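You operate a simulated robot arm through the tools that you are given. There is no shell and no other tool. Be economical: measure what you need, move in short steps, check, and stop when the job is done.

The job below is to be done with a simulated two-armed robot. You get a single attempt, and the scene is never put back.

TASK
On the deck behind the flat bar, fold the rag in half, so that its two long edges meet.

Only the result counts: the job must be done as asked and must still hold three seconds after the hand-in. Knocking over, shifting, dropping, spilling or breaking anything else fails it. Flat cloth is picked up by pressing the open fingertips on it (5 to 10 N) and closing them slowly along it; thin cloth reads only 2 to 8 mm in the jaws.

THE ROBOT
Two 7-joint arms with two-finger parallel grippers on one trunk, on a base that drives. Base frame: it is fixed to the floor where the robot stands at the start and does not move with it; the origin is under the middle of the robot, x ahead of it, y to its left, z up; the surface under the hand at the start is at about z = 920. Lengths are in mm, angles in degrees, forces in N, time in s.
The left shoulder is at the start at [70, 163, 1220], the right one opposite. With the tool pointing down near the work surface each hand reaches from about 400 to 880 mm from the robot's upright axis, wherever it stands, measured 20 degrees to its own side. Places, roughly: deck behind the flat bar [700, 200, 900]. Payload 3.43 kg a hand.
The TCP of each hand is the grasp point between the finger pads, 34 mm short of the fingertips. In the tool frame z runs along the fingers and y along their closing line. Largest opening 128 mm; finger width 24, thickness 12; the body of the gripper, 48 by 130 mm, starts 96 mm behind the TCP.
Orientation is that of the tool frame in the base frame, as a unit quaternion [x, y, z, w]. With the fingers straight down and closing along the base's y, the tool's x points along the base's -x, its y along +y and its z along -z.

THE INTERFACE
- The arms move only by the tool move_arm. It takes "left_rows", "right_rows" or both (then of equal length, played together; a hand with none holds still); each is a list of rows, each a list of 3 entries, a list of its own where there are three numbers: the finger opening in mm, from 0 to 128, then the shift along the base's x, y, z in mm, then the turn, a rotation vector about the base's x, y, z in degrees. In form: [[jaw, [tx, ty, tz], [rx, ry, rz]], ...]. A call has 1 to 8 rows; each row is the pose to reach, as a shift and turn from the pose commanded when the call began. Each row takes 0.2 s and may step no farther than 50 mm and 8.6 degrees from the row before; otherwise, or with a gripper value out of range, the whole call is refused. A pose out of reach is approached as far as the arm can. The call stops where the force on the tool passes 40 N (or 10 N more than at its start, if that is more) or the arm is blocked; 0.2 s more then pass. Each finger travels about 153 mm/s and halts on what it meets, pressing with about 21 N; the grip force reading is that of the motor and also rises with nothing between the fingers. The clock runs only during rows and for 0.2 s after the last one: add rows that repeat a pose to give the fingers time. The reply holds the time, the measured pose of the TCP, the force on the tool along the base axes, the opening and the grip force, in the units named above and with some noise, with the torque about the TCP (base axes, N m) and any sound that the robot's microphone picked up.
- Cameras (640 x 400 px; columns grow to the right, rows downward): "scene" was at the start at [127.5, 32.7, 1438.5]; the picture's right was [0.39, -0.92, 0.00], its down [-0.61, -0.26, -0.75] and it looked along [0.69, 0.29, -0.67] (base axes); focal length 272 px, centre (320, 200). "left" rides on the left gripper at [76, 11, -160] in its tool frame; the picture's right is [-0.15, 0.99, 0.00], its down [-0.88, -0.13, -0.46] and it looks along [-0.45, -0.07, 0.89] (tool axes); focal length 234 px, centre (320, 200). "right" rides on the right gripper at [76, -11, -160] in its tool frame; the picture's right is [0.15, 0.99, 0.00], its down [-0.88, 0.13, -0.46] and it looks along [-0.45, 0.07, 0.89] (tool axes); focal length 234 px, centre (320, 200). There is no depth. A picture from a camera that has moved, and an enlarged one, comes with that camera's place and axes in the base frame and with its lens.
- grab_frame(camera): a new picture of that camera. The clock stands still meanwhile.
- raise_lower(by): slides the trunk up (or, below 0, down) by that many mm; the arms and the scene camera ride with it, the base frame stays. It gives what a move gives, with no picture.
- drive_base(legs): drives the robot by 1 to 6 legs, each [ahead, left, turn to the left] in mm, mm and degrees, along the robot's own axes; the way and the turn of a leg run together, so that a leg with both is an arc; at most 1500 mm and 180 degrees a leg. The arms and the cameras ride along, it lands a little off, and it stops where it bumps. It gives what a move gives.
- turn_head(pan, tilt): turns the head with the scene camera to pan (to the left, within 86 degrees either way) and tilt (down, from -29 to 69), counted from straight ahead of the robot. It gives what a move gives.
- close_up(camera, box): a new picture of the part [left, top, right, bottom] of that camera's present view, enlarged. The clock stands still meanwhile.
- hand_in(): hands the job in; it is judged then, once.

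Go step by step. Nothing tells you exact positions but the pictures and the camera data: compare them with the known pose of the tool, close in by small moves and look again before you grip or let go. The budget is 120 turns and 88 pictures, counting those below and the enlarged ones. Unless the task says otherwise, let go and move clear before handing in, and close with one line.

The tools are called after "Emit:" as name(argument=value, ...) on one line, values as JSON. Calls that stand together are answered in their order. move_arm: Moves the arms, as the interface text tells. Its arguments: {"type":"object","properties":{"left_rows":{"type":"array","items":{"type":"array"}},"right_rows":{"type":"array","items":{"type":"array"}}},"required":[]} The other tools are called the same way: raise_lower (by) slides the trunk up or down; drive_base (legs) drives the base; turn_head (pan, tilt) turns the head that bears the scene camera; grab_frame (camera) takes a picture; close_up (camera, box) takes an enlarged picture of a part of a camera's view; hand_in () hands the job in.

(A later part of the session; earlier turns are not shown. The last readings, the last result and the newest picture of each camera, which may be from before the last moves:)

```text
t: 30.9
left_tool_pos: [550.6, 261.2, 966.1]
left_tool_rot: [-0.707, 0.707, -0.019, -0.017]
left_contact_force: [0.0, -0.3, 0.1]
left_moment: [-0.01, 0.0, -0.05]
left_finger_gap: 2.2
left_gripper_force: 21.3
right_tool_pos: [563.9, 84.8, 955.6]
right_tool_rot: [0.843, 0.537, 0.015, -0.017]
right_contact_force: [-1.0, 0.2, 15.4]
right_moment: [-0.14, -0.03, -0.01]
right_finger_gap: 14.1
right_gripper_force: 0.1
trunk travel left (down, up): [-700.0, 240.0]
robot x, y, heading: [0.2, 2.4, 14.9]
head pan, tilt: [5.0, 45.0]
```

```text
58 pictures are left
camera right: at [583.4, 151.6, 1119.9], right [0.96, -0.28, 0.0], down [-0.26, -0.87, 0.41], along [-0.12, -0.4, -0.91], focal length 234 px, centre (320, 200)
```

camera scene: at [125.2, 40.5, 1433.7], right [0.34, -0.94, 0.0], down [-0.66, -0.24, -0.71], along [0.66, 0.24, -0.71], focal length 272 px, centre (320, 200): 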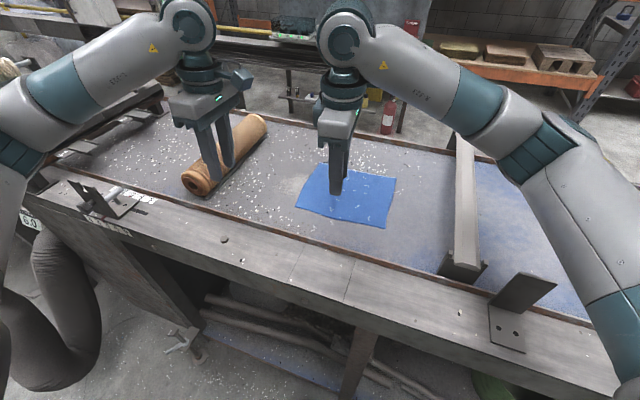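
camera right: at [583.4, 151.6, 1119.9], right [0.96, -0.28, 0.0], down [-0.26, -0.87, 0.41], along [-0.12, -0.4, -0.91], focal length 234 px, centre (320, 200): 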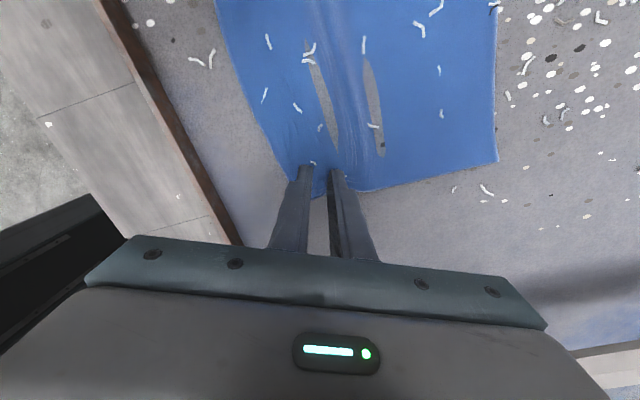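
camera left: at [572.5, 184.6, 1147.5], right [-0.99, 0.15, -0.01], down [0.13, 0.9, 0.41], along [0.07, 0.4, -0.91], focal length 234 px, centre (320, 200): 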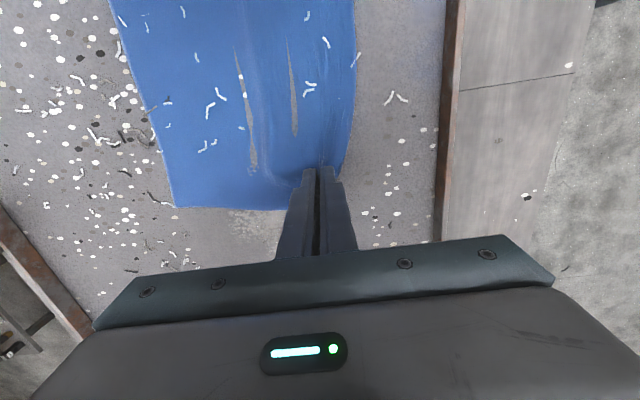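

A ridge is forming between the fingers. I ease the pressure slightly and finish closing.

Emit:
move_arm(right_rows=[[14, [0, 0, 0.6], [0, 0, 0]], [12, [0, 0, 0.8], [0, 0, 0]], [10, [0, 0, 0.8], [0, 0, 0]], [8, [0, 0, 0.8], [0, 0, 0]], [6, [0, 0, 0.8], [0, 0, 0]], [4, [0, 0, 0.8], [0, 0, 0]], [2, [0, 0, 0.8], [0, 0, 0]], [0, [0, 0, 0.8], [0, 0, 0]]])

Emit:
grab_frame(camera="right")

```text
t: 32.7
left_tool_pos: [551.0, 262.4, 964.2]
left_tool_rot: [0.707, -0.707, 0.019, 0.017]
left_contact_force: [-0.9, -0.4, 1.1]
left_moment: [0.02, 0.0, -0.01]
left_finger_gap: 2.0
left_gripper_force: 20.9
right_tool_pos: [563.3, 84.8, 956.6]
right_tool_rot: [0.843, 0.537, 0.016, -0.016]
right_contact_force: [-0.5, -1.1, 6.8]
right_moment: [-0.07, 0.04, -0.03]
right_finger_gap: 0.0
right_gripper_force: 21.4
trunk travel left (down, up): [-700.0, 240.0]
robot x, y, heading: [-2.0, -1.0, 15.2]
head pan, tilt: [5.0, 45.0]
```

```text
57 pictures are left
camera right: at [583.9, 151.5, 1119.9], right [0.96, -0.28, -0.01], down [-0.26, -0.87, 0.41], along [-0.12, -0.4, -0.91], focal length 234 px, centre (320, 200)
```

right: 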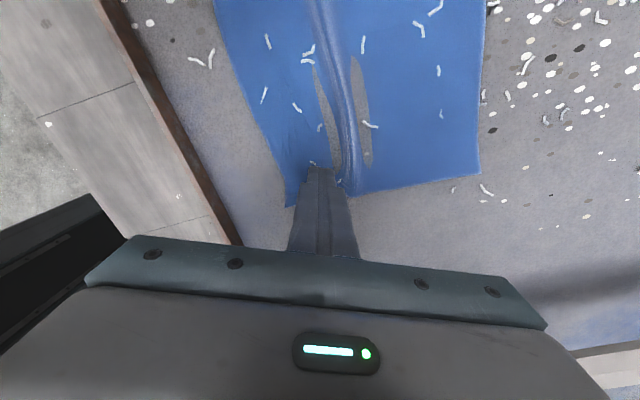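

The ridge slipped out again because the cloth is slack and wrinkled there. I'll smooth it first: with the right fingers closed and lightly pressed, drag its corner outward, and pull the left hand back a bit too.

Emit:
move_arm(left_rows=[[0, [-3, 1, 0], [0, 0, 0]], [0, [-6, 2, 0], [0, 0, 0]], [0, [-9, 3, 0], [0, 0, 0]], [0, [-12, 4, 0], [0, 0, 0]], [0, [-15, 5, 0], [0, 0, 0]], [0, [-15, 5, 0], [0, 0, 0]]], right_rows=[[0, [-4, -4, 0], [0, 0, 0]], [0, [-8, -8, 0], [0, 0, 0]], [0, [-12, -12, 0], [0, 0, 0]], [0, [-16, -16, 0], [0, 0, 0]], [0, [-20, -20, 0], [0, 0, 0]], [0, [-24, -24, 0], [0, 0, 0]]])

Emit:
grab_frame(camera="right")

Emit:
close_up(camera="scene", box=[240, 120, 440, 245])

```text
t: 34.1
left_tool_pos: [536.2, 266.7, 964.5]
left_tool_rot: [0.707, -0.707, 0.019, 0.017]
left_contact_force: [-0.5, -1.4, 1.6]
left_moment: [-0.05, -0.03, -0.03]
left_finger_gap: 2.1
left_gripper_force: 20.8
right_tool_pos: [540.7, 61.2, 956.4]
right_tool_rot: [0.843, 0.537, 0.016, -0.017]
right_contact_force: [-0.6, 1.3, 2.4]
right_moment: [0.04, 0.0, 0.0]
right_finger_gap: 0.2
right_gripper_force: 21.4
trunk travel left (down, up): [-700.0, 240.0]
robot x, y, heading: [-1.6, 1.2, 14.9]
head pan, tilt: [5.0, 45.0]
```

```text
56 pictures are left
camera right: at [560.0, 127.7, 1119.9], right [0.96, -0.28, -0.01], down [-0.26, -0.87, 0.41], along [-0.12, -0.4, -0.91], focal length 234 px, centre (320, 200)
```

right: 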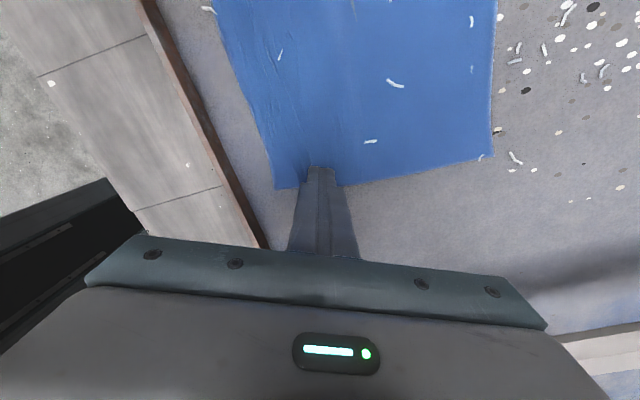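

```text
3.20 times, centred on (340, 182) of scene
camera zoom: at [124.9, 40.0, 1433.7], right [0.34, -0.94, 0.0], down [-0.66, -0.24, -0.71], along [0.66, 0.24, -0.71], focal length 872 px, centre (256, 256)
```

zoom: 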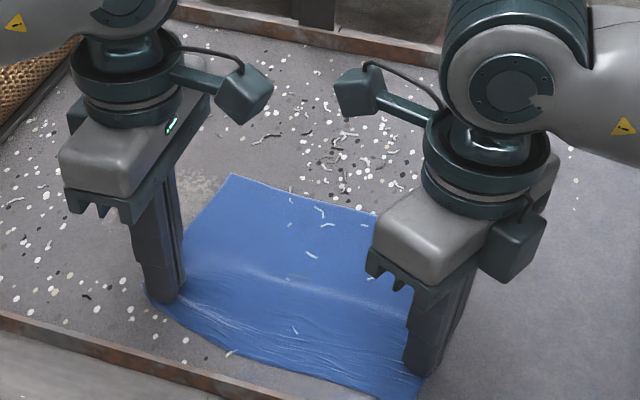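

Dragging flattened the cloth nicely. I place the right hand again over the near right corner, now at about (500,63), just inside the edge.

Emit:
move_arm(right_rows=[[0, [0, 0, 8], [0, 0, 0]], [15, [-5, 5, 12], [0, 0, 5]], [30, [-12, 12, 12], [0, 0, 10]], [30, [-15, 16, 12], [0, 0, 10]], [30, [-15, 16, 4], [0, 0, 10]]])

Emit:
grab_frame(camera="right")

```text
t: 35.3
left_tool_pos: [537.1, 266.3, 964.5]
left_tool_rot: [-0.706, 0.708, -0.018, -0.016]
left_contact_force: [-0.2, -0.6, 0.6]
left_moment: [0.03, 0.02, -0.02]
left_finger_gap: 2.0
left_gripper_force: 20.5
right_tool_pos: [525.9, 78.0, 960.6]
right_tool_rot: [0.793, 0.609, 0.014, -0.019]
right_contact_force: [0.0, -0.2, -0.5]
right_moment: [0.0, -0.03, 0.02]
right_finger_gap: 29.9
right_gripper_force: 0.0
trunk travel left (down, up): [-700.0, 240.0]
robot x, y, heading: [-0.3, -0.4, 15.2]
head pan, tilt: [5.0, 45.0]
```

```text
54 pictures are left
camera right: at [533.9, 146.3, 1124.0], right [0.99, -0.11, -0.01], down [-0.1, -0.91, 0.41], along [-0.05, -0.41, -0.91], focal length 234 px, centre (320, 200)
```

right: 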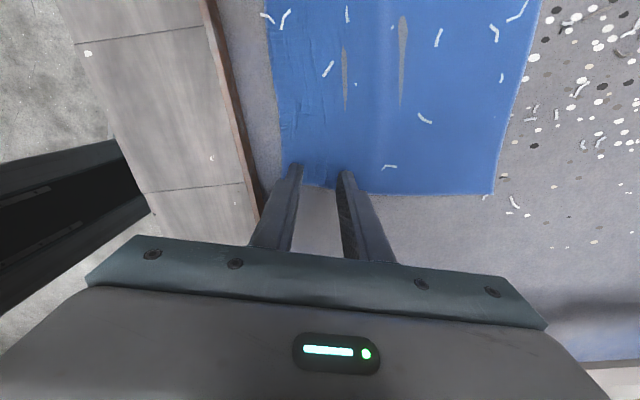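

Emit:
move_arm(right_rows=[[30, [0, 0, -2], [0, 0, 0]], [30, [0, 0, -4], [0, 0, 0]], [30, [0, 0, -4.5], [0, 0, 0]]])

```text
t: 36.1
left_tool_pos: [536.5, 266.9, 964.2]
left_tool_rot: [0.707, -0.706, 0.018, 0.017]
left_contact_force: [-0.9, 0.0, 0.9]
left_moment: [0.01, 0.01, -0.01]
left_finger_gap: 2.1
left_gripper_force: 21.4
right_tool_pos: [525.7, 77.7, 956.0]
right_tool_rot: [0.793, 0.609, 0.016, -0.019]
right_contact_force: [0.2, 0.0, 6.5]
right_moment: [-0.06, -0.13, 0.02]
right_finger_gap: 30.2
right_gripper_force: 0.3
trunk travel left (down, up): [-700.0, 240.0]
robot x, y, heading: [2.1, -1.7, 15.2]
head pan, tilt: [5.0, 45.0]
```

Emit:
move_arm(right_rows=[[26, [0, 0, -0.3], [0, 0, 0]], [22, [0, 0, -0.3], [0, 0, 0]], [18, [0, 0, -0.3], [0, 0, 0]], [14, [0, 0, -0.3], [0, 0, 0]], [10, [0, 0, -0.3], [0, 0, 0]], [6, [0, 0, -0.3], [0, 0, 0]], [2, [0, 0, -0.3], [0, 0, 0]], [0, [0, 0, -0.3], [0, 0, 0]]])

Emit:
grab_frame(camera="right")

```text
t: 37.9
left_tool_pos: [536.3, 265.9, 964.8]
left_tool_rot: [0.707, -0.707, 0.018, 0.018]
left_contact_force: [-0.4, 0.4, 0.7]
left_moment: [0.02, 0.02, -0.01]
left_finger_gap: 2.1
left_gripper_force: 21.0
right_tool_pos: [525.4, 78.0, 955.3]
right_tool_rot: [0.793, 0.608, 0.015, -0.018]
right_contact_force: [2.2, 0.0, 16.7]
right_moment: [-0.18, -0.13, 0.03]
right_finger_gap: 1.7
right_gripper_force: 21.0
trunk travel left (down, up): [-700.0, 240.0]
robot x, y, heading: [0.2, 0.6, 15.1]
head pan, tilt: [5.0, 45.0]
```

```text
53 pictures are left
camera right: at [533.1, 145.9, 1119.8], right [0.99, -0.11, 0.0], down [-0.1, -0.91, 0.41], along [-0.05, -0.41, -0.91], focal length 234 px, centre (320, 200)
```

right: 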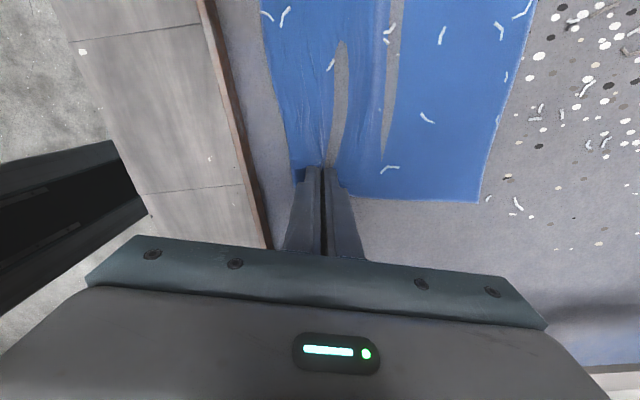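

The gap reads 1.7 mm, so it looks held. I lift both gently.

Emit:
move_arm(left_rows=[[0, [0, 0, 5], [0, 0, 0]], [0, [0, 0, 15], [0, 0, 0]], [0, [0, 0, 25], [0, 0, 0]], [0, [0, 0, 25], [0, 0, 0]]], right_rows=[[0, [0, 0, 8], [0, 0, 0]], [0, [0, 0, 20], [0, 0, 0]], [0, [0, 0, 33], [0, 0, 0]], [0, [0, 0, 33], [0, 0, 0]]])

Emit:
close_up(camera="scene", box=[240, 120, 440, 245])

Emit:
grab_frame(camera="right")

```text
t: 38.9
left_tool_pos: [536.5, 266.5, 989.9]
left_tool_rot: [0.707, -0.706, 0.019, 0.017]
left_contact_force: [0.4, -0.3, 0.4]
left_moment: [0.0, -0.03, 0.01]
left_finger_gap: 1.8
left_gripper_force: 20.9
right_tool_pos: [526.3, 77.8, 987.6]
right_tool_rot: [0.793, 0.609, 0.014, -0.019]
right_contact_force: [0.2, -0.6, 0.7]
right_moment: [0.0, -0.02, -0.02]
right_finger_gap: 1.6
right_gripper_force: 21.5
trunk travel left (down, up): [-700.0, 240.0]
robot x, y, heading: [-1.0, -0.3, 15.3]
head pan, tilt: [5.0, 45.0]
```

```text
3.20 times, centred on (340, 182) of scene
camera zoom: at [125.3, 40.4, 1433.6], right [0.34, -0.94, 0.0], down [-0.66, -0.24, -0.71], along [0.66, 0.24, -0.71], focal length 872 px, centre (256, 256)
```

zoom: 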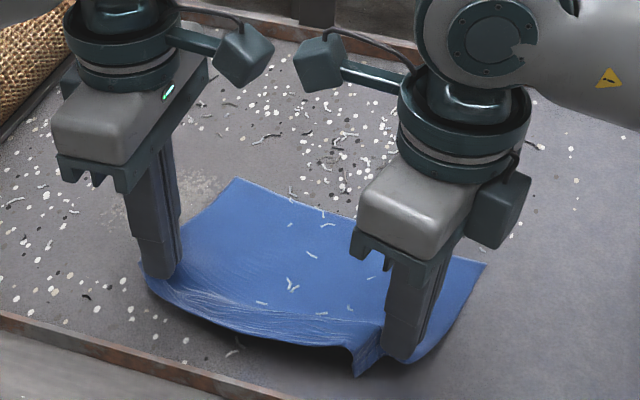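

```text
51 pictures are left
camera right: at [534.1, 146.2, 1151.7], right [0.99, -0.11, -0.01], down [-0.1, -0.9, 0.41], along [-0.05, -0.41, -0.91], focal length 234 px, centre (320, 200)
```

right: 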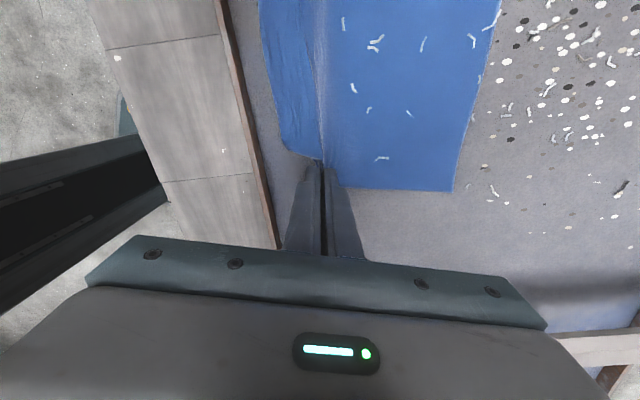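

Both corners are held. I raise them over the fold line and spread slightly to straighten the edge.

Emit:
move_arm(left_rows=[[0, [4, 0, 10], [0, 0, 0]], [0, [10, 0, 20], [0, 0, 0]], [0, [18, 0, 28], [0, 0, 0]], [0, [26, 0, 32], [0, 0, 0]], [0, [32, 0, 34], [0, 0, 0]], [0, [38, 0, 34], [0, 0, 0]]], right_rows=[[0, [2, -3, 10], [0, 0, 0]], [0, [5, -5, 20], [0, 0, 0]], [0, [10, -7, 30], [0, 0, 0]], [0, [15, -8, 34], [0, 0, 0]], [0, [20, -9, 36], [0, 0, 0]], [0, [26, -9, 36], [0, 0, 0]]])

Emit:
close_up(camera="scene", box=[240, 120, 440, 245])

Emit:
grab_frame(camera="left")

Emit:
grab_frame(camera="right")

```text
t: 40.3
left_tool_pos: [574.7, 268.5, 1023.9]
left_tool_rot: [-0.707, 0.707, -0.018, -0.018]
left_contact_force: [0.3, -1.1, -0.4]
left_moment: [-0.07, 0.0, 0.01]
left_finger_gap: 2.1
left_gripper_force: 20.7
right_tool_pos: [552.7, 69.0, 1023.5]
right_tool_rot: [0.792, 0.61, 0.014, -0.019]
right_contact_force: [0.3, 1.5, -0.1]
right_moment: [0.07, 0.03, 0.0]
right_finger_gap: 1.6
right_gripper_force: 20.7
trunk travel left (down, up): [-700.0, 240.0]
robot x, y, heading: [2.9, -4.6, 15.2]
head pan, tilt: [5.0, 45.0]
```

```text
3.20 times, centred on (340, 182) of scene
camera zoom: at [125.6, 40.3, 1433.6], right [0.34, -0.94, 0.0], down [-0.66, -0.24, -0.71], along [0.66, 0.24, -0.71], focal length 872 px, centre (256, 256)
```

zoom: 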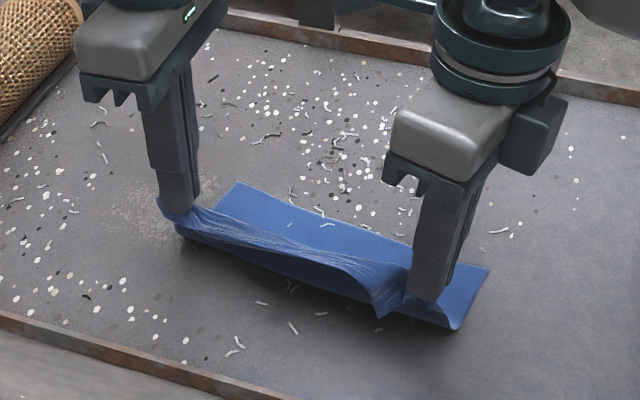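

```text
49 pictures are left
camera left: at [563.2, 199.6, 1187.0], right [-0.99, 0.15, -0.01], down [0.13, 0.9, 0.41], along [0.07, 0.41, -0.91], focal length 234 px, centre (320, 200)
```

left: 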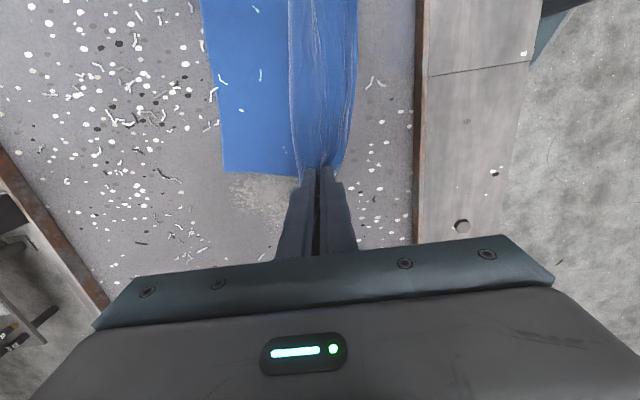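

```text
48 pictures are left
camera right: at [560.2, 137.7, 1187.5], right [0.99, -0.11, -0.01], down [-0.1, -0.9, 0.41], along [-0.05, -0.41, -0.91], focal length 234 px, centre (320, 200)
```

right: 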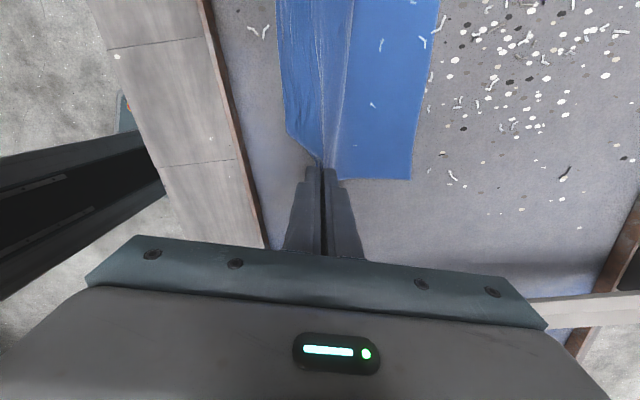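

The edge still has a slack kink near the right hand. I spread the hands a bit more to tighten it.

Emit:
move_arm(left_rows=[[0, [0, 0, 0], [0, 0, 0]], [0, [0, 0, 0], [0, 0, 0]], [0, [0, 0, 0], [0, 0, 0]], [0, [0, 0, 0], [0, 0, 0]]], right_rows=[[0, [0, -3, 0], [0, 0, 0]], [0, [0, -6, 0], [0, 0, 0]], [0, [0, -9, 0], [0, 0, 0]], [0, [0, -12, 0], [0, 0, 0]]])

Emit:
close_up(camera="scene", box=[270, 150, 420, 245])

Emit:
close_up(camera="right", box=[220, 40, 440, 200])

```text
t: 41.3
left_tool_pos: [575.1, 266.8, 1023.2]
left_tool_rot: [0.707, -0.707, 0.019, 0.017]
left_contact_force: [-1.1, -5.2, 0.6]
left_moment: [-0.25, 0.03, 0.01]
left_finger_gap: 2.3
left_gripper_force: 20.4
right_tool_pos: [551.4, 56.7, 1024.1]
right_tool_rot: [0.792, 0.61, 0.014, -0.019]
right_contact_force: [0.7, 4.7, -0.2]
right_moment: [0.19, -0.03, -0.02]
right_finger_gap: 2.0
right_gripper_force: 21.1
trunk travel left (down, up): [-700.0, 240.0]
robot x, y, heading: [0.7, 5.1, 15.1]
head pan, tilt: [5.0, 45.0]
```

```text
4.21 times, centred on (345, 198) of scene
camera zoom: at [125.3, 40.2, 1433.7], right [0.34, -0.94, 0.0], down [-0.66, -0.24, -0.71], along [0.66, 0.24, -0.71], focal length 1147 px, centre (215, 210)
```

zoom: 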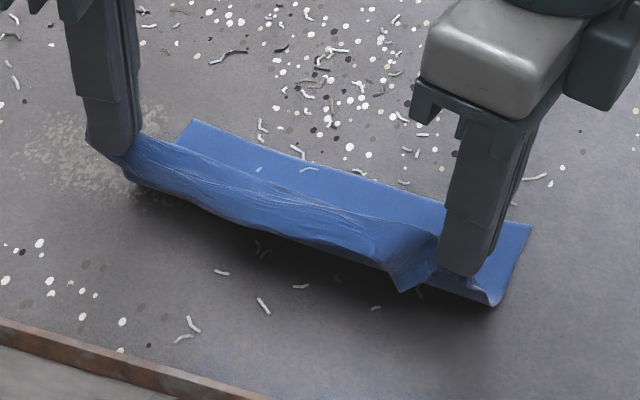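

```text
2.50 times, centred on (330, 120) of right
camera zoom: at [559.8, 125.3, 1188.1], right [0.99, -0.11, -0.01], down [-0.1, -0.91, 0.41], along [-0.05, -0.41, -0.91], focal length 585 px, centre (295, 400)
```

zoom: 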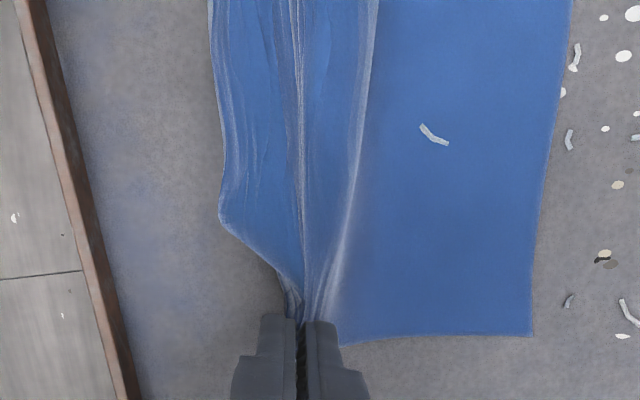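

The right pinch sits about 35 mm in from the edge, leaving a flap, so I want to re-grip it. I'll lift the whole rag, shift it away from the near rim and lay it back flat and squared by lowering while pulling toward me.

Emit:
move_arm(left_rows=[[0, [12, 0, 18], [0, 0, 0]], [0, [26, 0, 36], [0, 0, 0]], [0, [42, 0, 56], [0, 0, 0]], [0, [58, 0, 76], [0, 0, 0]], [0, [75, 0, 95], [0, 0, 0]], [0, [92, 0, 112], [0, 0, 0]], [0, [110, 0, 128], [0, 0, 0]], [0, [125, 0, 145], [0, 0, 0]]], right_rows=[[0, [14, 1, 16], [0, 0, 0]], [0, [32, 2, 32], [0, 0, 0]], [0, [52, 2, 50], [0, 0, 0]], [0, [72, 2, 68], [0, 0, 0]], [0, [92, 2, 85], [0, 0, 0]], [0, [112, 2, 101], [0, 0, 0]], [0, [131, 2, 116], [0, 0, 0]], [0, [149, 2, 132], [0, 0, 0]]])

Emit:
grab_frame(camera="scene")

```text
t: 43.1
left_tool_pos: [699.3, 266.1, 1169.2]
left_tool_rot: [-0.707, 0.707, -0.019, -0.017]
left_contact_force: [-0.1, -3.3, 0.3]
left_moment: [-0.11, -0.01, -0.01]
left_finger_gap: 2.4
left_gripper_force: 21.4
right_tool_pos: [701.6, 57.5, 1156.2]
right_tool_rot: [0.793, 0.609, 0.014, -0.019]
right_contact_force: [0.3, 3.1, -1.0]
right_moment: [0.09, -0.03, 0.0]
right_finger_gap: 2.0
right_gripper_force: 21.3
trunk travel left (down, up): [-700.0, 240.0]
robot x, y, heading: [0.9, 1.8, 15.1]
head pan, tilt: [5.0, 45.0]
```

```text
45 pictures are left
camera scene: at [125.3, 39.7, 1433.6], right [0.34, -0.94, 0.0], down [-0.66, -0.24, -0.71], along [0.66, 0.24, -0.71], focal length 272 px, centre (320, 200)
```

scene: 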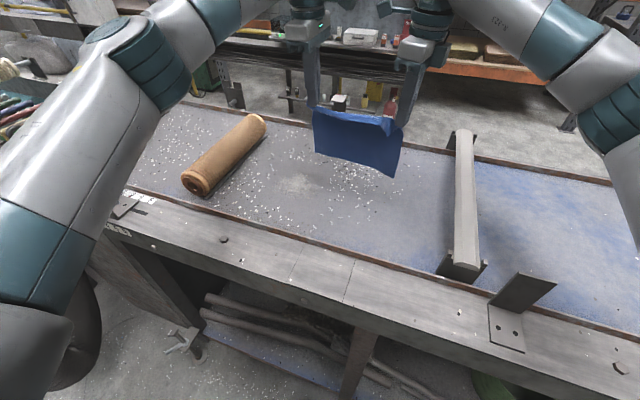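

Emit:
close_up(camera="scene", box=[290, 80, 440, 200])

```text
3.33 times, centred on (365, 140) of scene
camera zoom: at [125.3, 39.7, 1433.6], right [0.34, -0.94, 0.0], down [-0.66, -0.24, -0.71], along [0.66, 0.24, -0.71], focal length 908 px, centre (170, 400)
```

zoom: 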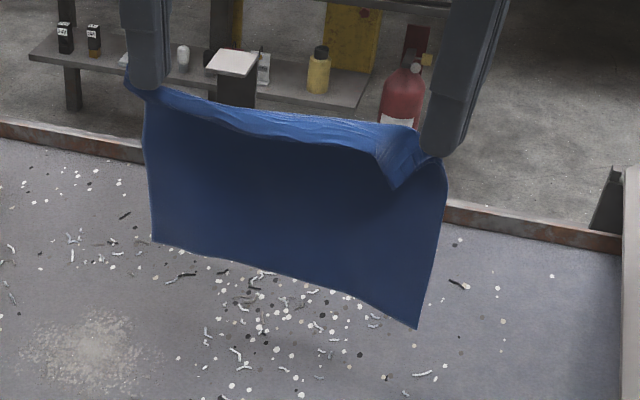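

The rag hangs cleanly from its near edge. Since the flap points toward the robot, I'll fold the other way: set the bottom edge down near the robot, lay the lower half going away from me, then bring the held edge back over it. First I move back over x≈590.

Emit:
move_arm(left_rows=[[0, [-20, 0, 0], [0, 0, 0]], [0, [-40, 0, -5], [0, 0, 0]], [0, [-60, 0, -10], [0, 0, 0]], [0, [-80, 0, -15], [0, 0, 0]], [0, [-95, 0, -20], [0, 0, 0]], [0, [-105, 0, -25], [0, 0, 0]], [0, [-110, 0, -25], [0, 0, 0]], [0, [-110, 0, -25], [0, 0, 0]]], right_rows=[[0, [-20, 0, 0], [0, 0, 0]], [0, [-40, 0, 0], [0, 0, 0]], [0, [-60, 0, 0], [0, 0, 0]], [0, [-80, 0, 0], [0, 0, 0]], [0, [-95, 0, -2], [0, 0, 0]], [0, [-107, 0, -4], [0, 0, 0]], [0, [-112, 0, -4], [0, 0, 0]], [0, [-112, 0, -4], [0, 0, 0]]])

Emit:
close_up(camera="scene", box=[260, 80, 440, 230])

```text
t: 44.9
left_tool_pos: [589.3, 267.6, 1143.7]
left_tool_rot: [0.707, -0.707, 0.018, 0.017]
left_contact_force: [-0.2, -4.1, 1.2]
left_moment: [-0.21, 0.01, -0.02]
left_finger_gap: 2.1
left_gripper_force: 21.3
right_tool_pos: [589.3, 59.2, 1152.0]
right_tool_rot: [0.793, 0.609, 0.014, -0.019]
right_contact_force: [0.0, 3.7, -0.3]
right_moment: [0.12, 0.0, -0.02]
right_finger_gap: 1.5
right_gripper_force: 21.7
trunk travel left (down, up): [-700.0, 240.0]
robot x, y, heading: [0.3, 3.7, 14.8]
head pan, tilt: [5.0, 45.0]
```

```text
2.67 times, centred on (350, 155) of scene
camera zoom: at [125.5, 40.3, 1433.6], right [0.34, -0.94, 0.0], down [-0.66, -0.24, -0.71], along [0.66, 0.24, -0.71], focal length 726 px, centre (240, 320)
```

zoom: 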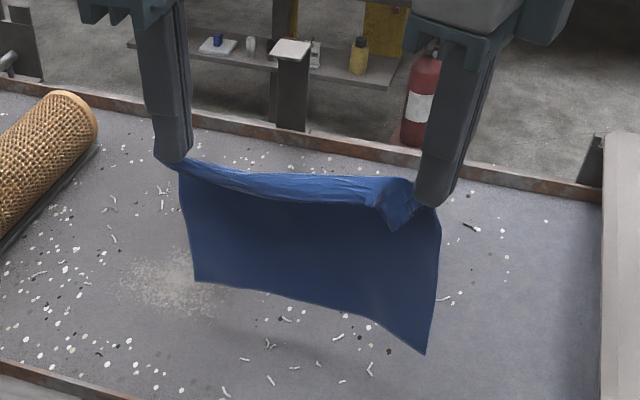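

The right side hangs about 28 mm longer. I lower with the right kept higher so that the bottom edge comes level just above the deck.

Emit:
move_arm(left_rows=[[0, [0, 0, -10], [0, 0, 0]], [0, [0, 0, -20], [0, 0, 0]], [0, [0, 0, -30], [0, 0, 0]], [0, [0, 0, -40], [0, 0, 0]], [0, [0, 0, -46], [0, 0, 0]], [0, [0, 0, -46], [0, 0, 0]]], right_rows=[[0, [0, 0, -4], [0, 0, 0]], [0, [0, 0, -9], [0, 0, 0]], [0, [0, 0, -14], [0, 0, 0]], [0, [0, 0, -20], [0, 0, 0]], [0, [0, 0, -26], [0, 0, 0]], [0, [0, 0, -26], [0, 0, 0]]])

Emit:
close_up(camera="scene", box=[260, 80, 440, 230])

```text
t: 46.3
left_tool_pos: [589.7, 267.5, 1097.1]
left_tool_rot: [0.707, -0.707, 0.019, 0.018]
left_contact_force: [0.2, -6.1, 1.9]
left_moment: [-0.32, -0.02, -0.01]
left_finger_gap: 2.3
left_gripper_force: 20.5
right_tool_pos: [589.3, 58.7, 1125.4]
right_tool_rot: [0.792, 0.61, 0.014, -0.018]
right_contact_force: [0.3, 6.8, -0.5]
right_moment: [0.18, 0.01, 0.01]
right_finger_gap: 1.5
right_gripper_force: 21.3
trunk travel left (down, up): [-700.0, 240.0]
robot x, y, heading: [0.3, -0.1, 15.1]
head pan, tilt: [5.0, 45.0]
```

```text
2.67 times, centred on (350, 155) of scene
camera zoom: at [125.1, 40.4, 1433.7], right [0.34, -0.94, 0.0], down [-0.66, -0.24, -0.71], along [0.66, 0.24, -0.71], focal length 726 px, centre (240, 320)
```

zoom: 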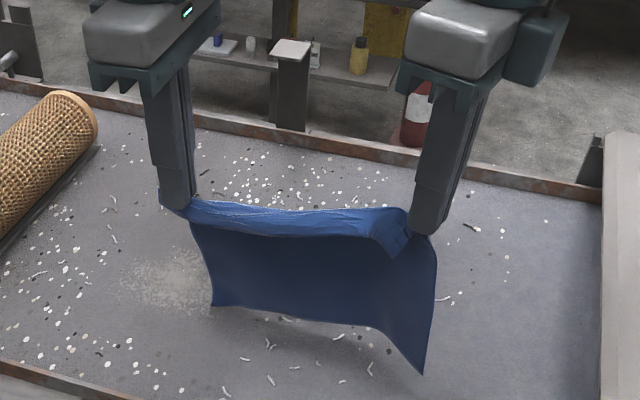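

The right is now too high and lifts the middle of the bottom edge. I lower it to match the left.

Emit:
move_arm(left_rows=[[0, [0, 0, 0], [0, 0, 0]], [0, [0, 0, 0], [0, 0, 0]], [0, [0, 0, 0], [0, 0, 0]], [0, [0, 0, -4], [0, 0, 0]], [0, [0, 0, -8], [0, 0, 0]]], right_rows=[[0, [0, 0, -10], [0, 0, 0]], [0, [0, 0, -20], [0, 0, 0]], [0, [0, 0, -30], [0, 0, 0]], [0, [0, 0, -36], [0, 0, 0]], [0, [0, 0, -40], [0, 0, 0]]])

Emit:
close_up(camera="scene", box=[260, 80, 440, 230])

Emit:
grab_frame(camera="left")

```text
t: 47.5
left_tool_pos: [590.0, 267.6, 1088.9]
left_tool_rot: [0.707, -0.707, 0.018, 0.017]
left_contact_force: [-0.8, -3.0, 0.1]
left_moment: [-0.12, -0.01, -0.03]
left_finger_gap: 2.0
left_gripper_force: 21.1
right_tool_pos: [589.4, 58.5, 1085.8]
right_tool_rot: [0.793, 0.609, 0.014, -0.019]
right_contact_force: [-0.4, 2.3, 0.0]
right_moment: [0.09, 0.03, -0.02]
right_finger_gap: 1.7
right_gripper_force: 20.7
trunk travel left (down, up): [-700.0, 240.0]
robot x, y, heading: [2.1, -0.4, 15.2]
head pan, tilt: [5.0, 45.0]
```

```text
2.67 times, centred on (350, 155) of scene
camera zoom: at [125.4, 40.4, 1433.7], right [0.34, -0.94, 0.0], down [-0.66, -0.24, -0.71], along [0.66, 0.24, -0.71], focal length 726 px, centre (240, 320)
```

zoom: 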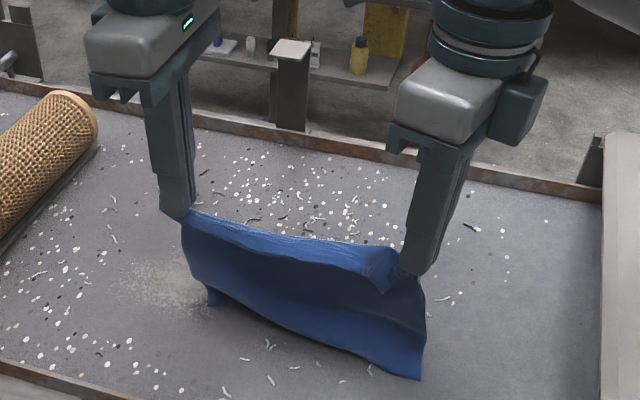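

```text
40 pictures are left
camera left: at [578.1, 199.9, 1252.5], right [-0.99, 0.15, -0.01], down [0.13, 0.9, 0.41], along [0.07, 0.41, -0.91], focal length 234 px, centre (320, 200)
```

left: 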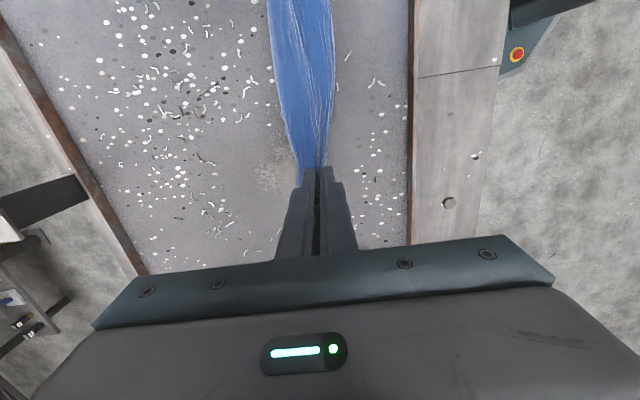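

The bottom edge is touching. I lay the lower half by moving away while lowering.

Emit:
move_arm(left_rows=[[0, [18, 0, -4], [0, 0, 0]], [0, [36, 0, -12], [0, 0, 0]], [0, [54, 0, -24], [0, 0, 0]], [0, [72, 0, -40], [0, 0, 0]], [0, [88, 0, -58], [0, 0, 0]], [0, [100, 0, -74], [0, 0, 0]], [0, [110, 0, -86], [0, 0, 0]]], right_rows=[[0, [18, 0, -4], [0, 0, 0]], [0, [36, 0, -12], [0, 0, 0]], [0, [54, 0, -24], [0, 0, 0]], [0, [72, 0, -40], [0, 0, 0]], [0, [88, 0, -56], [0, 0, 0]], [0, [100, 0, -70], [0, 0, 0]], [0, [110, 0, -80], [0, 0, 0]]])

Emit:
close_up(camera="scene", box=[260, 80, 440, 230])

Emit:
grab_frame(camera="left")

```text
t: 49.1
left_tool_pos: [701.2, 266.1, 1003.0]
left_tool_rot: [0.707, -0.707, 0.018, 0.018]
left_contact_force: [-0.1, -2.4, -0.2]
left_moment: [-0.08, 0.03, 0.02]
left_finger_gap: 2.3
left_gripper_force: 20.9
right_tool_pos: [700.2, 58.9, 1005.9]
right_tool_rot: [0.793, 0.608, 0.015, -0.018]
right_contact_force: [-0.4, 1.0, -1.1]
right_moment: [0.07, 0.03, 0.01]
right_finger_gap: 1.8
right_gripper_force: 21.6
trunk travel left (down, up): [-700.0, 240.0]
robot x, y, heading: [0.8, 2.7, 15.1]
head pan, tilt: [5.0, 45.0]
```

```text
2.67 times, centred on (350, 155) of scene
camera zoom: at [126.1, 40.2, 1433.6], right [0.34, -0.94, 0.0], down [-0.66, -0.24, -0.71], along [0.66, 0.24, -0.71], focal length 726 px, centre (240, 320)
```

zoom: 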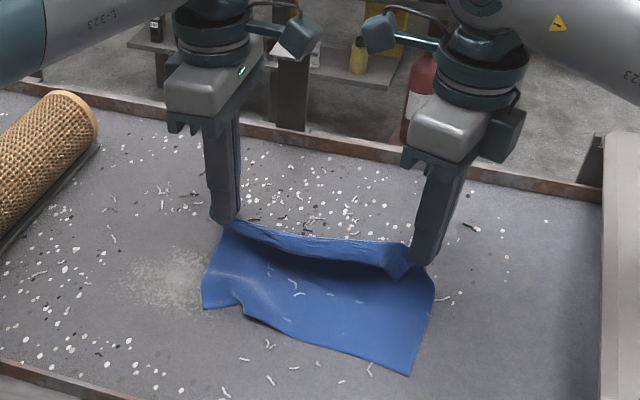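

```text
38 pictures are left
camera left: at [689.1, 199.2, 1165.9], right [-0.99, 0.15, -0.01], down [0.13, 0.9, 0.41], along [0.07, 0.41, -0.91], focal length 234 px, centre (320, 200)
```

left: 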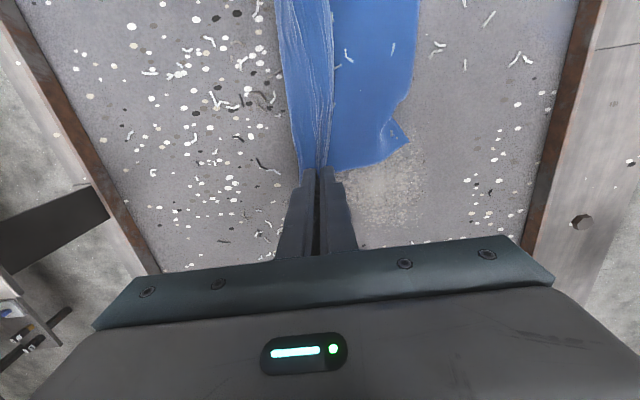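

The lower half is laid, with a small pucker near the left bottom corner. I drag the rag away a little, spreading the hands, to pull it out.

Emit:
move_arm(left_rows=[[0, [10, 2, -10], [0, 0, 0]], [0, [20, 4, -25], [0, 0, 0]], [0, [30, 6, -35], [0, 0, 0]], [0, [45, 8, -37], [0, 0, 0]], [0, [60, 8, -37], [0, 0, 0]], [0, [70, 8, -37], [0, 0, 0]]], right_rows=[[0, [10, 0, -10], [0, 0, 0]], [0, [20, 0, -20], [0, 0, 0]], [0, [30, 0, -25], [0, 0, 0]], [0, [40, 0, -25], [0, 0, 0]], [0, [50, 0, -25], [0, 0, 0]], [0, [55, 0, -25], [0, 0, 0]]])

Emit:
close_up(camera="scene", box=[260, 80, 440, 230])

Emit:
grab_frame(camera="left")

```text
t: 50.5
left_tool_pos: [769.7, 273.9, 966.9]
left_tool_rot: [-0.707, 0.707, -0.018, -0.017]
left_contact_force: [-1.6, -11.1, 3.6]
left_moment: [-0.45, 0.09, -0.03]
left_finger_gap: 2.2
left_gripper_force: 21.1
right_tool_pos: [752.8, 58.2, 982.1]
right_tool_rot: [0.792, 0.61, 0.014, -0.02]
right_contact_force: [0.2, 11.0, -1.2]
right_moment: [0.3, -0.01, 0.0]
right_finger_gap: 1.7
right_gripper_force: 21.5
trunk travel left (down, up): [-700.0, 240.0]
robot x, y, heading: [-2.6, 1.6, 15.2]
head pan, tilt: [5.0, 45.0]
```

```text
2.67 times, centred on (350, 155) of scene
camera zoom: at [125.1, 39.2, 1433.7], right [0.34, -0.94, 0.0], down [-0.66, -0.24, -0.71], along [0.66, 0.24, -0.71], focal length 726 px, centre (240, 320)
```

zoom: 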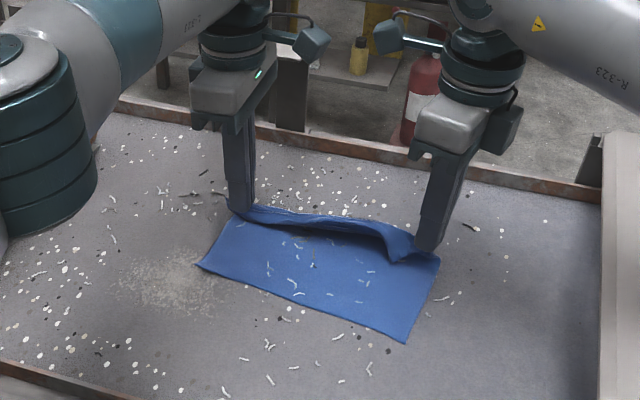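

```text
36 pictures are left
camera left: at [757.6, 206.5, 1129.9], right [-0.99, 0.15, -0.01], down [0.13, 0.9, 0.41], along [0.07, 0.41, -0.91], focal length 234 px, centre (320, 200)
```

left: 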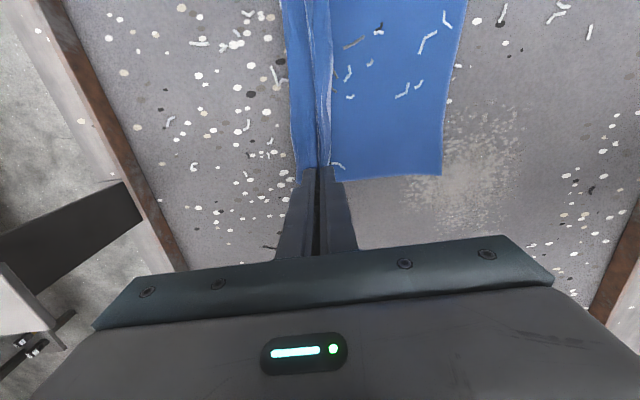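

The bottom layer is flat and clean now. I bring the held edge up and back over it, landing just above the bottom edge.

Emit:
move_arm(left_rows=[[0, [-8, 0, 17], [0, 0, 0]], [0, [-18, -1, 25], [0, 0, 0]], [0, [-28, -2, 24], [0, 0, 0]], [0, [-38, -2, 17], [0, 0, 0]], [0, [-46, -3, 7], [0, 0, 0]], [0, [-52, -4, -1], [0, 0, 0]]], right_rows=[[0, [-11, 1, 17], [0, 0, 0]], [0, [-25, 2, 28], [0, 0, 0]], [0, [-41, 4, 27], [0, 0, 0]], [0, [-57, 6, 18], [0, 0, 0]], [0, [-71, 7, 4], [0, 0, 0]], [0, [-83, 8, -10], [0, 0, 0]]])

Emit:
close_up(camera="scene", box=[260, 80, 440, 230])

Emit:
grab_frame(camera="left")

Emit:
grab_frame(camera="right")

```text
t: 51.9
left_tool_pos: [717.8, 271.3, 966.2]
left_tool_rot: [0.708, -0.706, 0.019, 0.017]
left_contact_force: [0.6, -2.4, 2.6]
left_moment: [-0.13, 0.02, -0.01]
left_finger_gap: 2.2
left_gripper_force: 21.1
right_tool_pos: [669.0, 66.0, 971.2]
right_tool_rot: [0.793, 0.609, 0.015, -0.019]
right_contact_force: [0.3, 2.7, 0.4]
right_moment: [0.05, -0.04, 0.01]
right_finger_gap: 1.7
right_gripper_force: 21.0
trunk travel left (down, up): [-700.0, 240.0]
robot x, y, heading: [1.4, -0.7, 15.1]
head pan, tilt: [5.0, 45.0]
```

```text
2.67 times, centred on (350, 155) of scene
camera zoom: at [124.7, 40.4, 1433.9], right [0.34, -0.94, 0.0], down [-0.66, -0.24, -0.71], along [0.66, 0.24, -0.71], focal length 726 px, centre (240, 320)
```

zoom: 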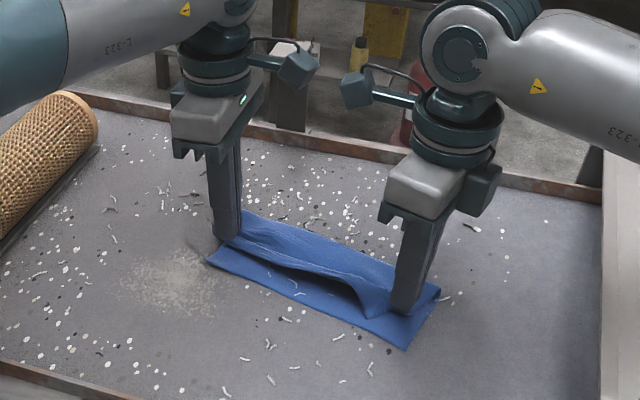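

```text
34 pictures are left
camera left: at [705.1, 204.3, 1129.7], right [-0.99, 0.15, -0.01], down [0.13, 0.9, 0.41], along [0.07, 0.41, -0.91], focal length 234 px, centre (320, 200)
```

left: 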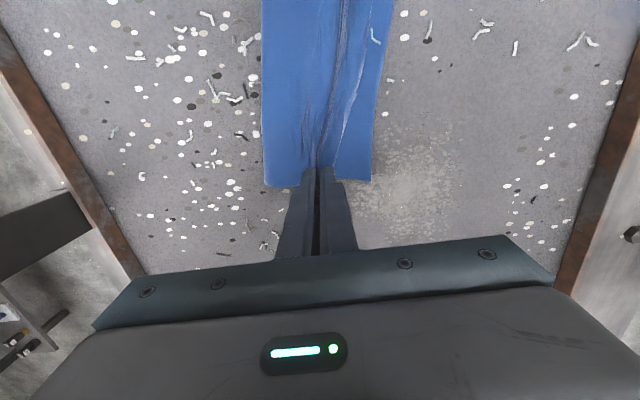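

```text
33 pictures are left
camera right: at [677.8, 134.8, 1134.6], right [0.99, -0.11, -0.01], down [-0.1, -0.9, 0.41], along [-0.05, -0.41, -0.91], focal length 234 px, centre (320, 200)
```

right: 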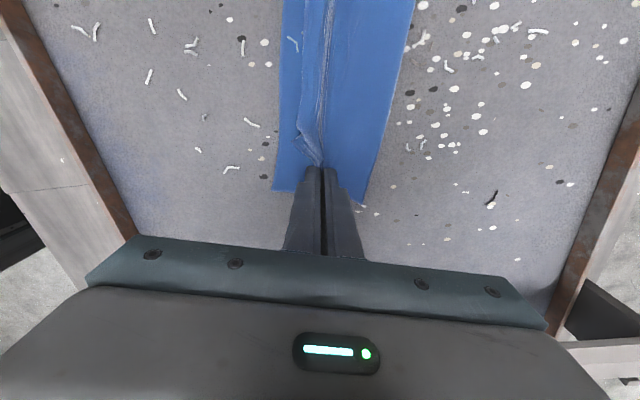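

The fold lies as planned. I lower both tips onto the cloth gently.

Emit:
move_arm(left_rows=[[0, [-1, 0, -3], [0, 0, 0]], [0, [-2, 0, -6], [0, 0, 0]], [0, [-2, 0, -7], [0, 0, 0]]], right_rows=[[0, [-3, 0, -5], [0, 0, 0]], [0, [-6, 0, -10], [0, 0, 0]], [0, [-6, 0, -13], [0, 0, 0]]])

```text
t: 52.7
left_tool_pos: [714.2, 271.3, 961.7]
left_tool_rot: [-0.706, 0.707, -0.02, -0.016]
left_contact_force: [3.6, 0.4, 25.4]
left_moment: [0.1, -0.21, 0.0]
left_finger_gap: 2.7
left_gripper_force: 21.2
right_tool_pos: [663.6, 66.3, 959.9]
right_tool_rot: [0.792, 0.609, 0.015, -0.018]
right_contact_force: [0.6, 3.0, 0.3]
right_moment: [0.07, -0.03, 0.01]
right_finger_gap: 1.5
right_gripper_force: 20.7
trunk travel left (down, up): [-700.0, 240.0]
robot x, y, heading: [-2.1, 2.6, 15.4]
head pan, tilt: [5.0, 45.0]
```

I ease the left pressure, then open the left jaws slowly while shifting back so that the near finger spreads the gathered cloth toward the edge.

Emit:
move_arm(left_rows=[[0, [0, 0, 2], [0, 0, 0]], [8, [-3, 0, 2], [0, 0, 0]], [14, [-6, 0, 1.5], [0, 0, 0]], [20, [-9, 0, 1], [0, 0, 0]], [27, [-13, 0, 0], [0, 0, 0]], [34, [-17, 0, -1], [0, 0, 0]], [41, [-21, 0, -2], [0, 0, 0]], [48, [-25, 0, -3], [0, 0, 0]]])

Emit:
grab_frame(camera="left")

```text
t: 54.5
left_tool_pos: [689.8, 269.8, 955.6]
left_tool_rot: [-0.707, 0.707, -0.02, -0.017]
left_contact_force: [1.2, 0.4, 4.6]
left_moment: [-0.02, -0.16, 0.01]
left_finger_gap: 48.5
left_gripper_force: 0.5
right_tool_pos: [664.6, 66.6, 957.6]
right_tool_rot: [0.793, 0.609, 0.014, -0.019]
right_contact_force: [0.3, 1.1, 0.2]
right_moment: [0.03, -0.01, 0.04]
right_finger_gap: 1.8
right_gripper_force: 21.2
trunk travel left (down, up): [-700.0, 240.0]
robot x, y, heading: [-3.5, -0.4, 15.0]
head pan, tilt: [5.0, 45.0]
```

```text
32 pictures are left
camera left: at [678.7, 203.3, 1119.4], right [-0.99, 0.15, -0.01], down [0.13, 0.9, 0.41], along [0.07, 0.4, -0.91], focal length 234 px, centre (320, 200)
```

left: 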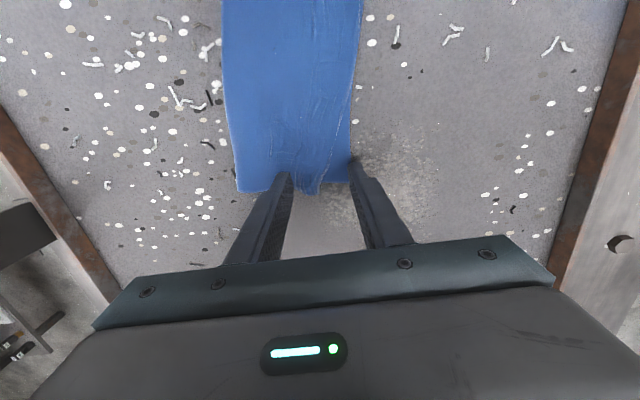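

Emit:
close_up(camera="left", box=[210, 0, 410, 200])

```text
2.00 times, centred on (310, 100) of left
camera zoom: at [678.7, 203.3, 1119.4], right [-0.99, 0.15, -0.01], down [0.13, 0.9, 0.41], along [0.07, 0.4, -0.91], focal length 468 px, centre (340, 400)
```

zoom: 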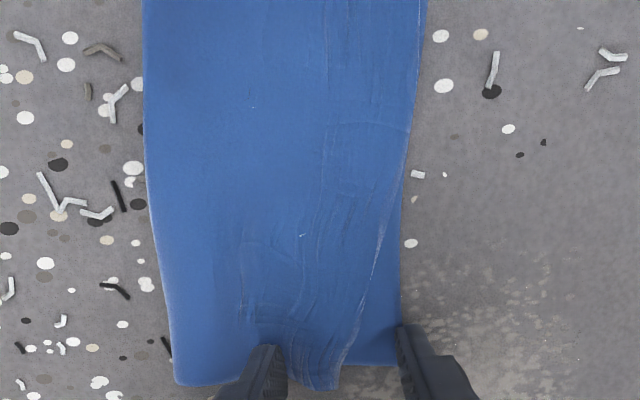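

The left part now reaches the edge except for the corner itself. Next I release the right the same way.

Emit:
move_arm(left_rows=[[48, [0, 0, 15], [0, 0, 0]], [48, [0, 0, 40], [0, 0, 0]], [30, [0, 0, 70], [0, 0, 0]], [10, [0, 0, 70], [0, 0, 0]], [0, [0, 0, 70], [0, 0, 0]], [0, [0, 0, 70], [0, 0, 0]], [0, [0, 0, 70], [0, 0, 0]]], right_rows=[[0, [0, 0, -1], [0, 0, 0]], [4, [-2, 0, -1], [0, 0, 0]], [9, [-4, 0, -1], [0, 0, 0]], [14, [-7, 0, -1.5], [0, 0, 0]], [20, [-10, 0, -2], [0, 0, 0]], [26, [-13, 0, -2], [0, 0, 0]], [32, [-16, 0, -2], [0, 0, 0]]])

Emit:
grab_frame(camera="right")

```text
t: 56.1
left_tool_pos: [690.7, 271.8, 1025.7]
left_tool_rot: [-0.707, 0.707, -0.018, -0.018]
left_contact_force: [0.0, -0.1, 0.7]
left_moment: [0.0, -0.02, -0.01]
left_finger_gap: 0.2
left_gripper_force: 21.0
right_tool_pos: [649.6, 65.9, 956.6]
right_tool_rot: [0.793, 0.608, 0.015, -0.018]
right_contact_force: [2.1, 2.5, 10.6]
right_moment: [-0.1, -0.28, 0.05]
right_finger_gap: 32.9
right_gripper_force: 0.6
trunk travel left (down, up): [-700.0, 240.0]
robot x, y, heading: [-0.5, -2.3, 15.4]
head pan, tilt: [5.0, 45.0]
```

```text
30 pictures are left
camera right: at [656.6, 135.4, 1120.9], right [0.99, -0.11, 0.0], down [-0.1, -0.91, 0.41], along [-0.05, -0.41, -0.91], focal length 234 px, centre (320, 200)
```

right: 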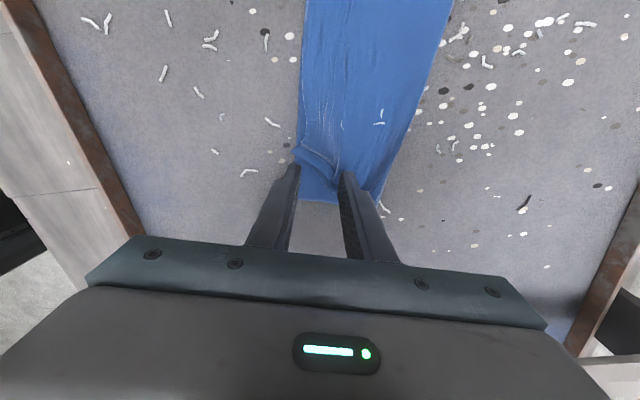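

Both are released. I raise the right clear and look at the whole.

Emit:
move_arm(right_rows=[[33, [0, 0, 10], [0, 0, 0]], [33, [0, -10, 40], [0, 0, 0]], [33, [0, -40, 75], [0, 0, 0]], [15, [0, -70, 90], [0, 0, 0]], [0, [0, -70, 90], [0, 0, 0]], [0, [0, -70, 90], [0, 0, 0]]], left_rows=[[0, [0, 10, 10], [0, 0, 0]], [0, [0, 30, 20], [0, 0, 0]], [0, [0, 40, 20], [0, 0, 0]], [0, [0, 40, 20], [0, 0, 0]], [0, [0, 40, 20], [0, 0, 0]], [0, [0, 40, 20], [0, 0, 0]]])

Emit:
close_up(camera="scene", box=[310, 130, 430, 220])

Emit:
grab_frame(camera="right")

```text
t: 57.5
left_tool_pos: [690.1, 311.7, 1045.4]
left_tool_rot: [0.707, -0.707, 0.018, 0.018]
left_contact_force: [0.4, 0.1, 0.5]
left_moment: [0.01, -0.02, -0.01]
left_finger_gap: 0.1
left_gripper_force: 20.6
right_tool_pos: [649.3, -2.8, 1046.1]
right_tool_rot: [0.793, 0.608, 0.014, -0.018]
right_contact_force: [0.9, 1.1, 0.3]
right_moment: [0.01, -0.02, -0.03]
right_finger_gap: 0.0
right_gripper_force: 21.2
trunk travel left (down, up): [-700.0, 240.0]
robot x, y, heading: [0.8, 3.5, 14.8]
head pan, tilt: [5.0, 45.0]
```

```text
4.44 times, centred on (370, 175) of scene
camera zoom: at [125.3, 40.0, 1433.7], right [0.34, -0.94, 0.0], down [-0.66, -0.24, -0.71], along [0.66, 0.24, -0.71], focal length 1210 px, centre (98, 311)
```

zoom: 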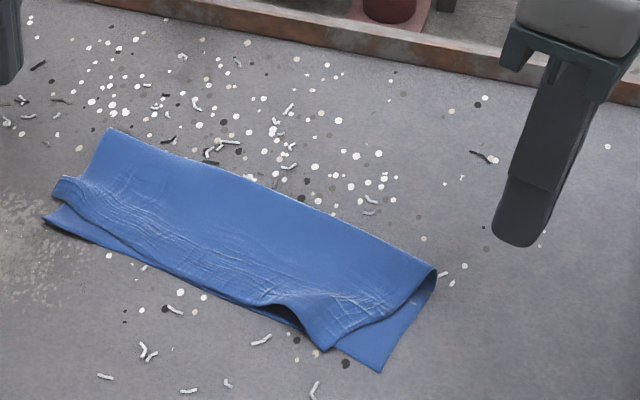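

```text
28 pictures are left
camera right: at [657.4, 66.0, 1209.5], right [0.99, -0.11, -0.01], down [-0.1, -0.9, 0.41], along [-0.05, -0.41, -0.91], focal length 234 px, centre (320, 200)
```

right: 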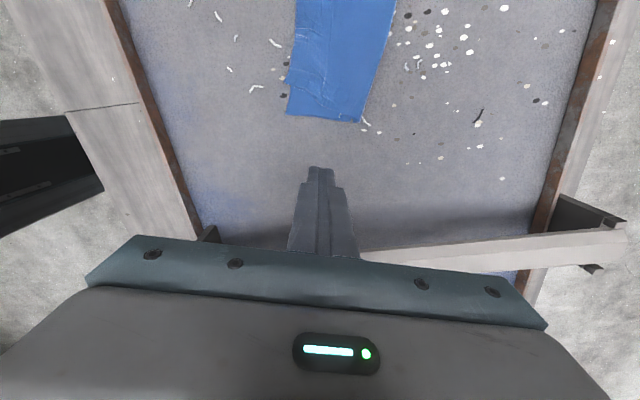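

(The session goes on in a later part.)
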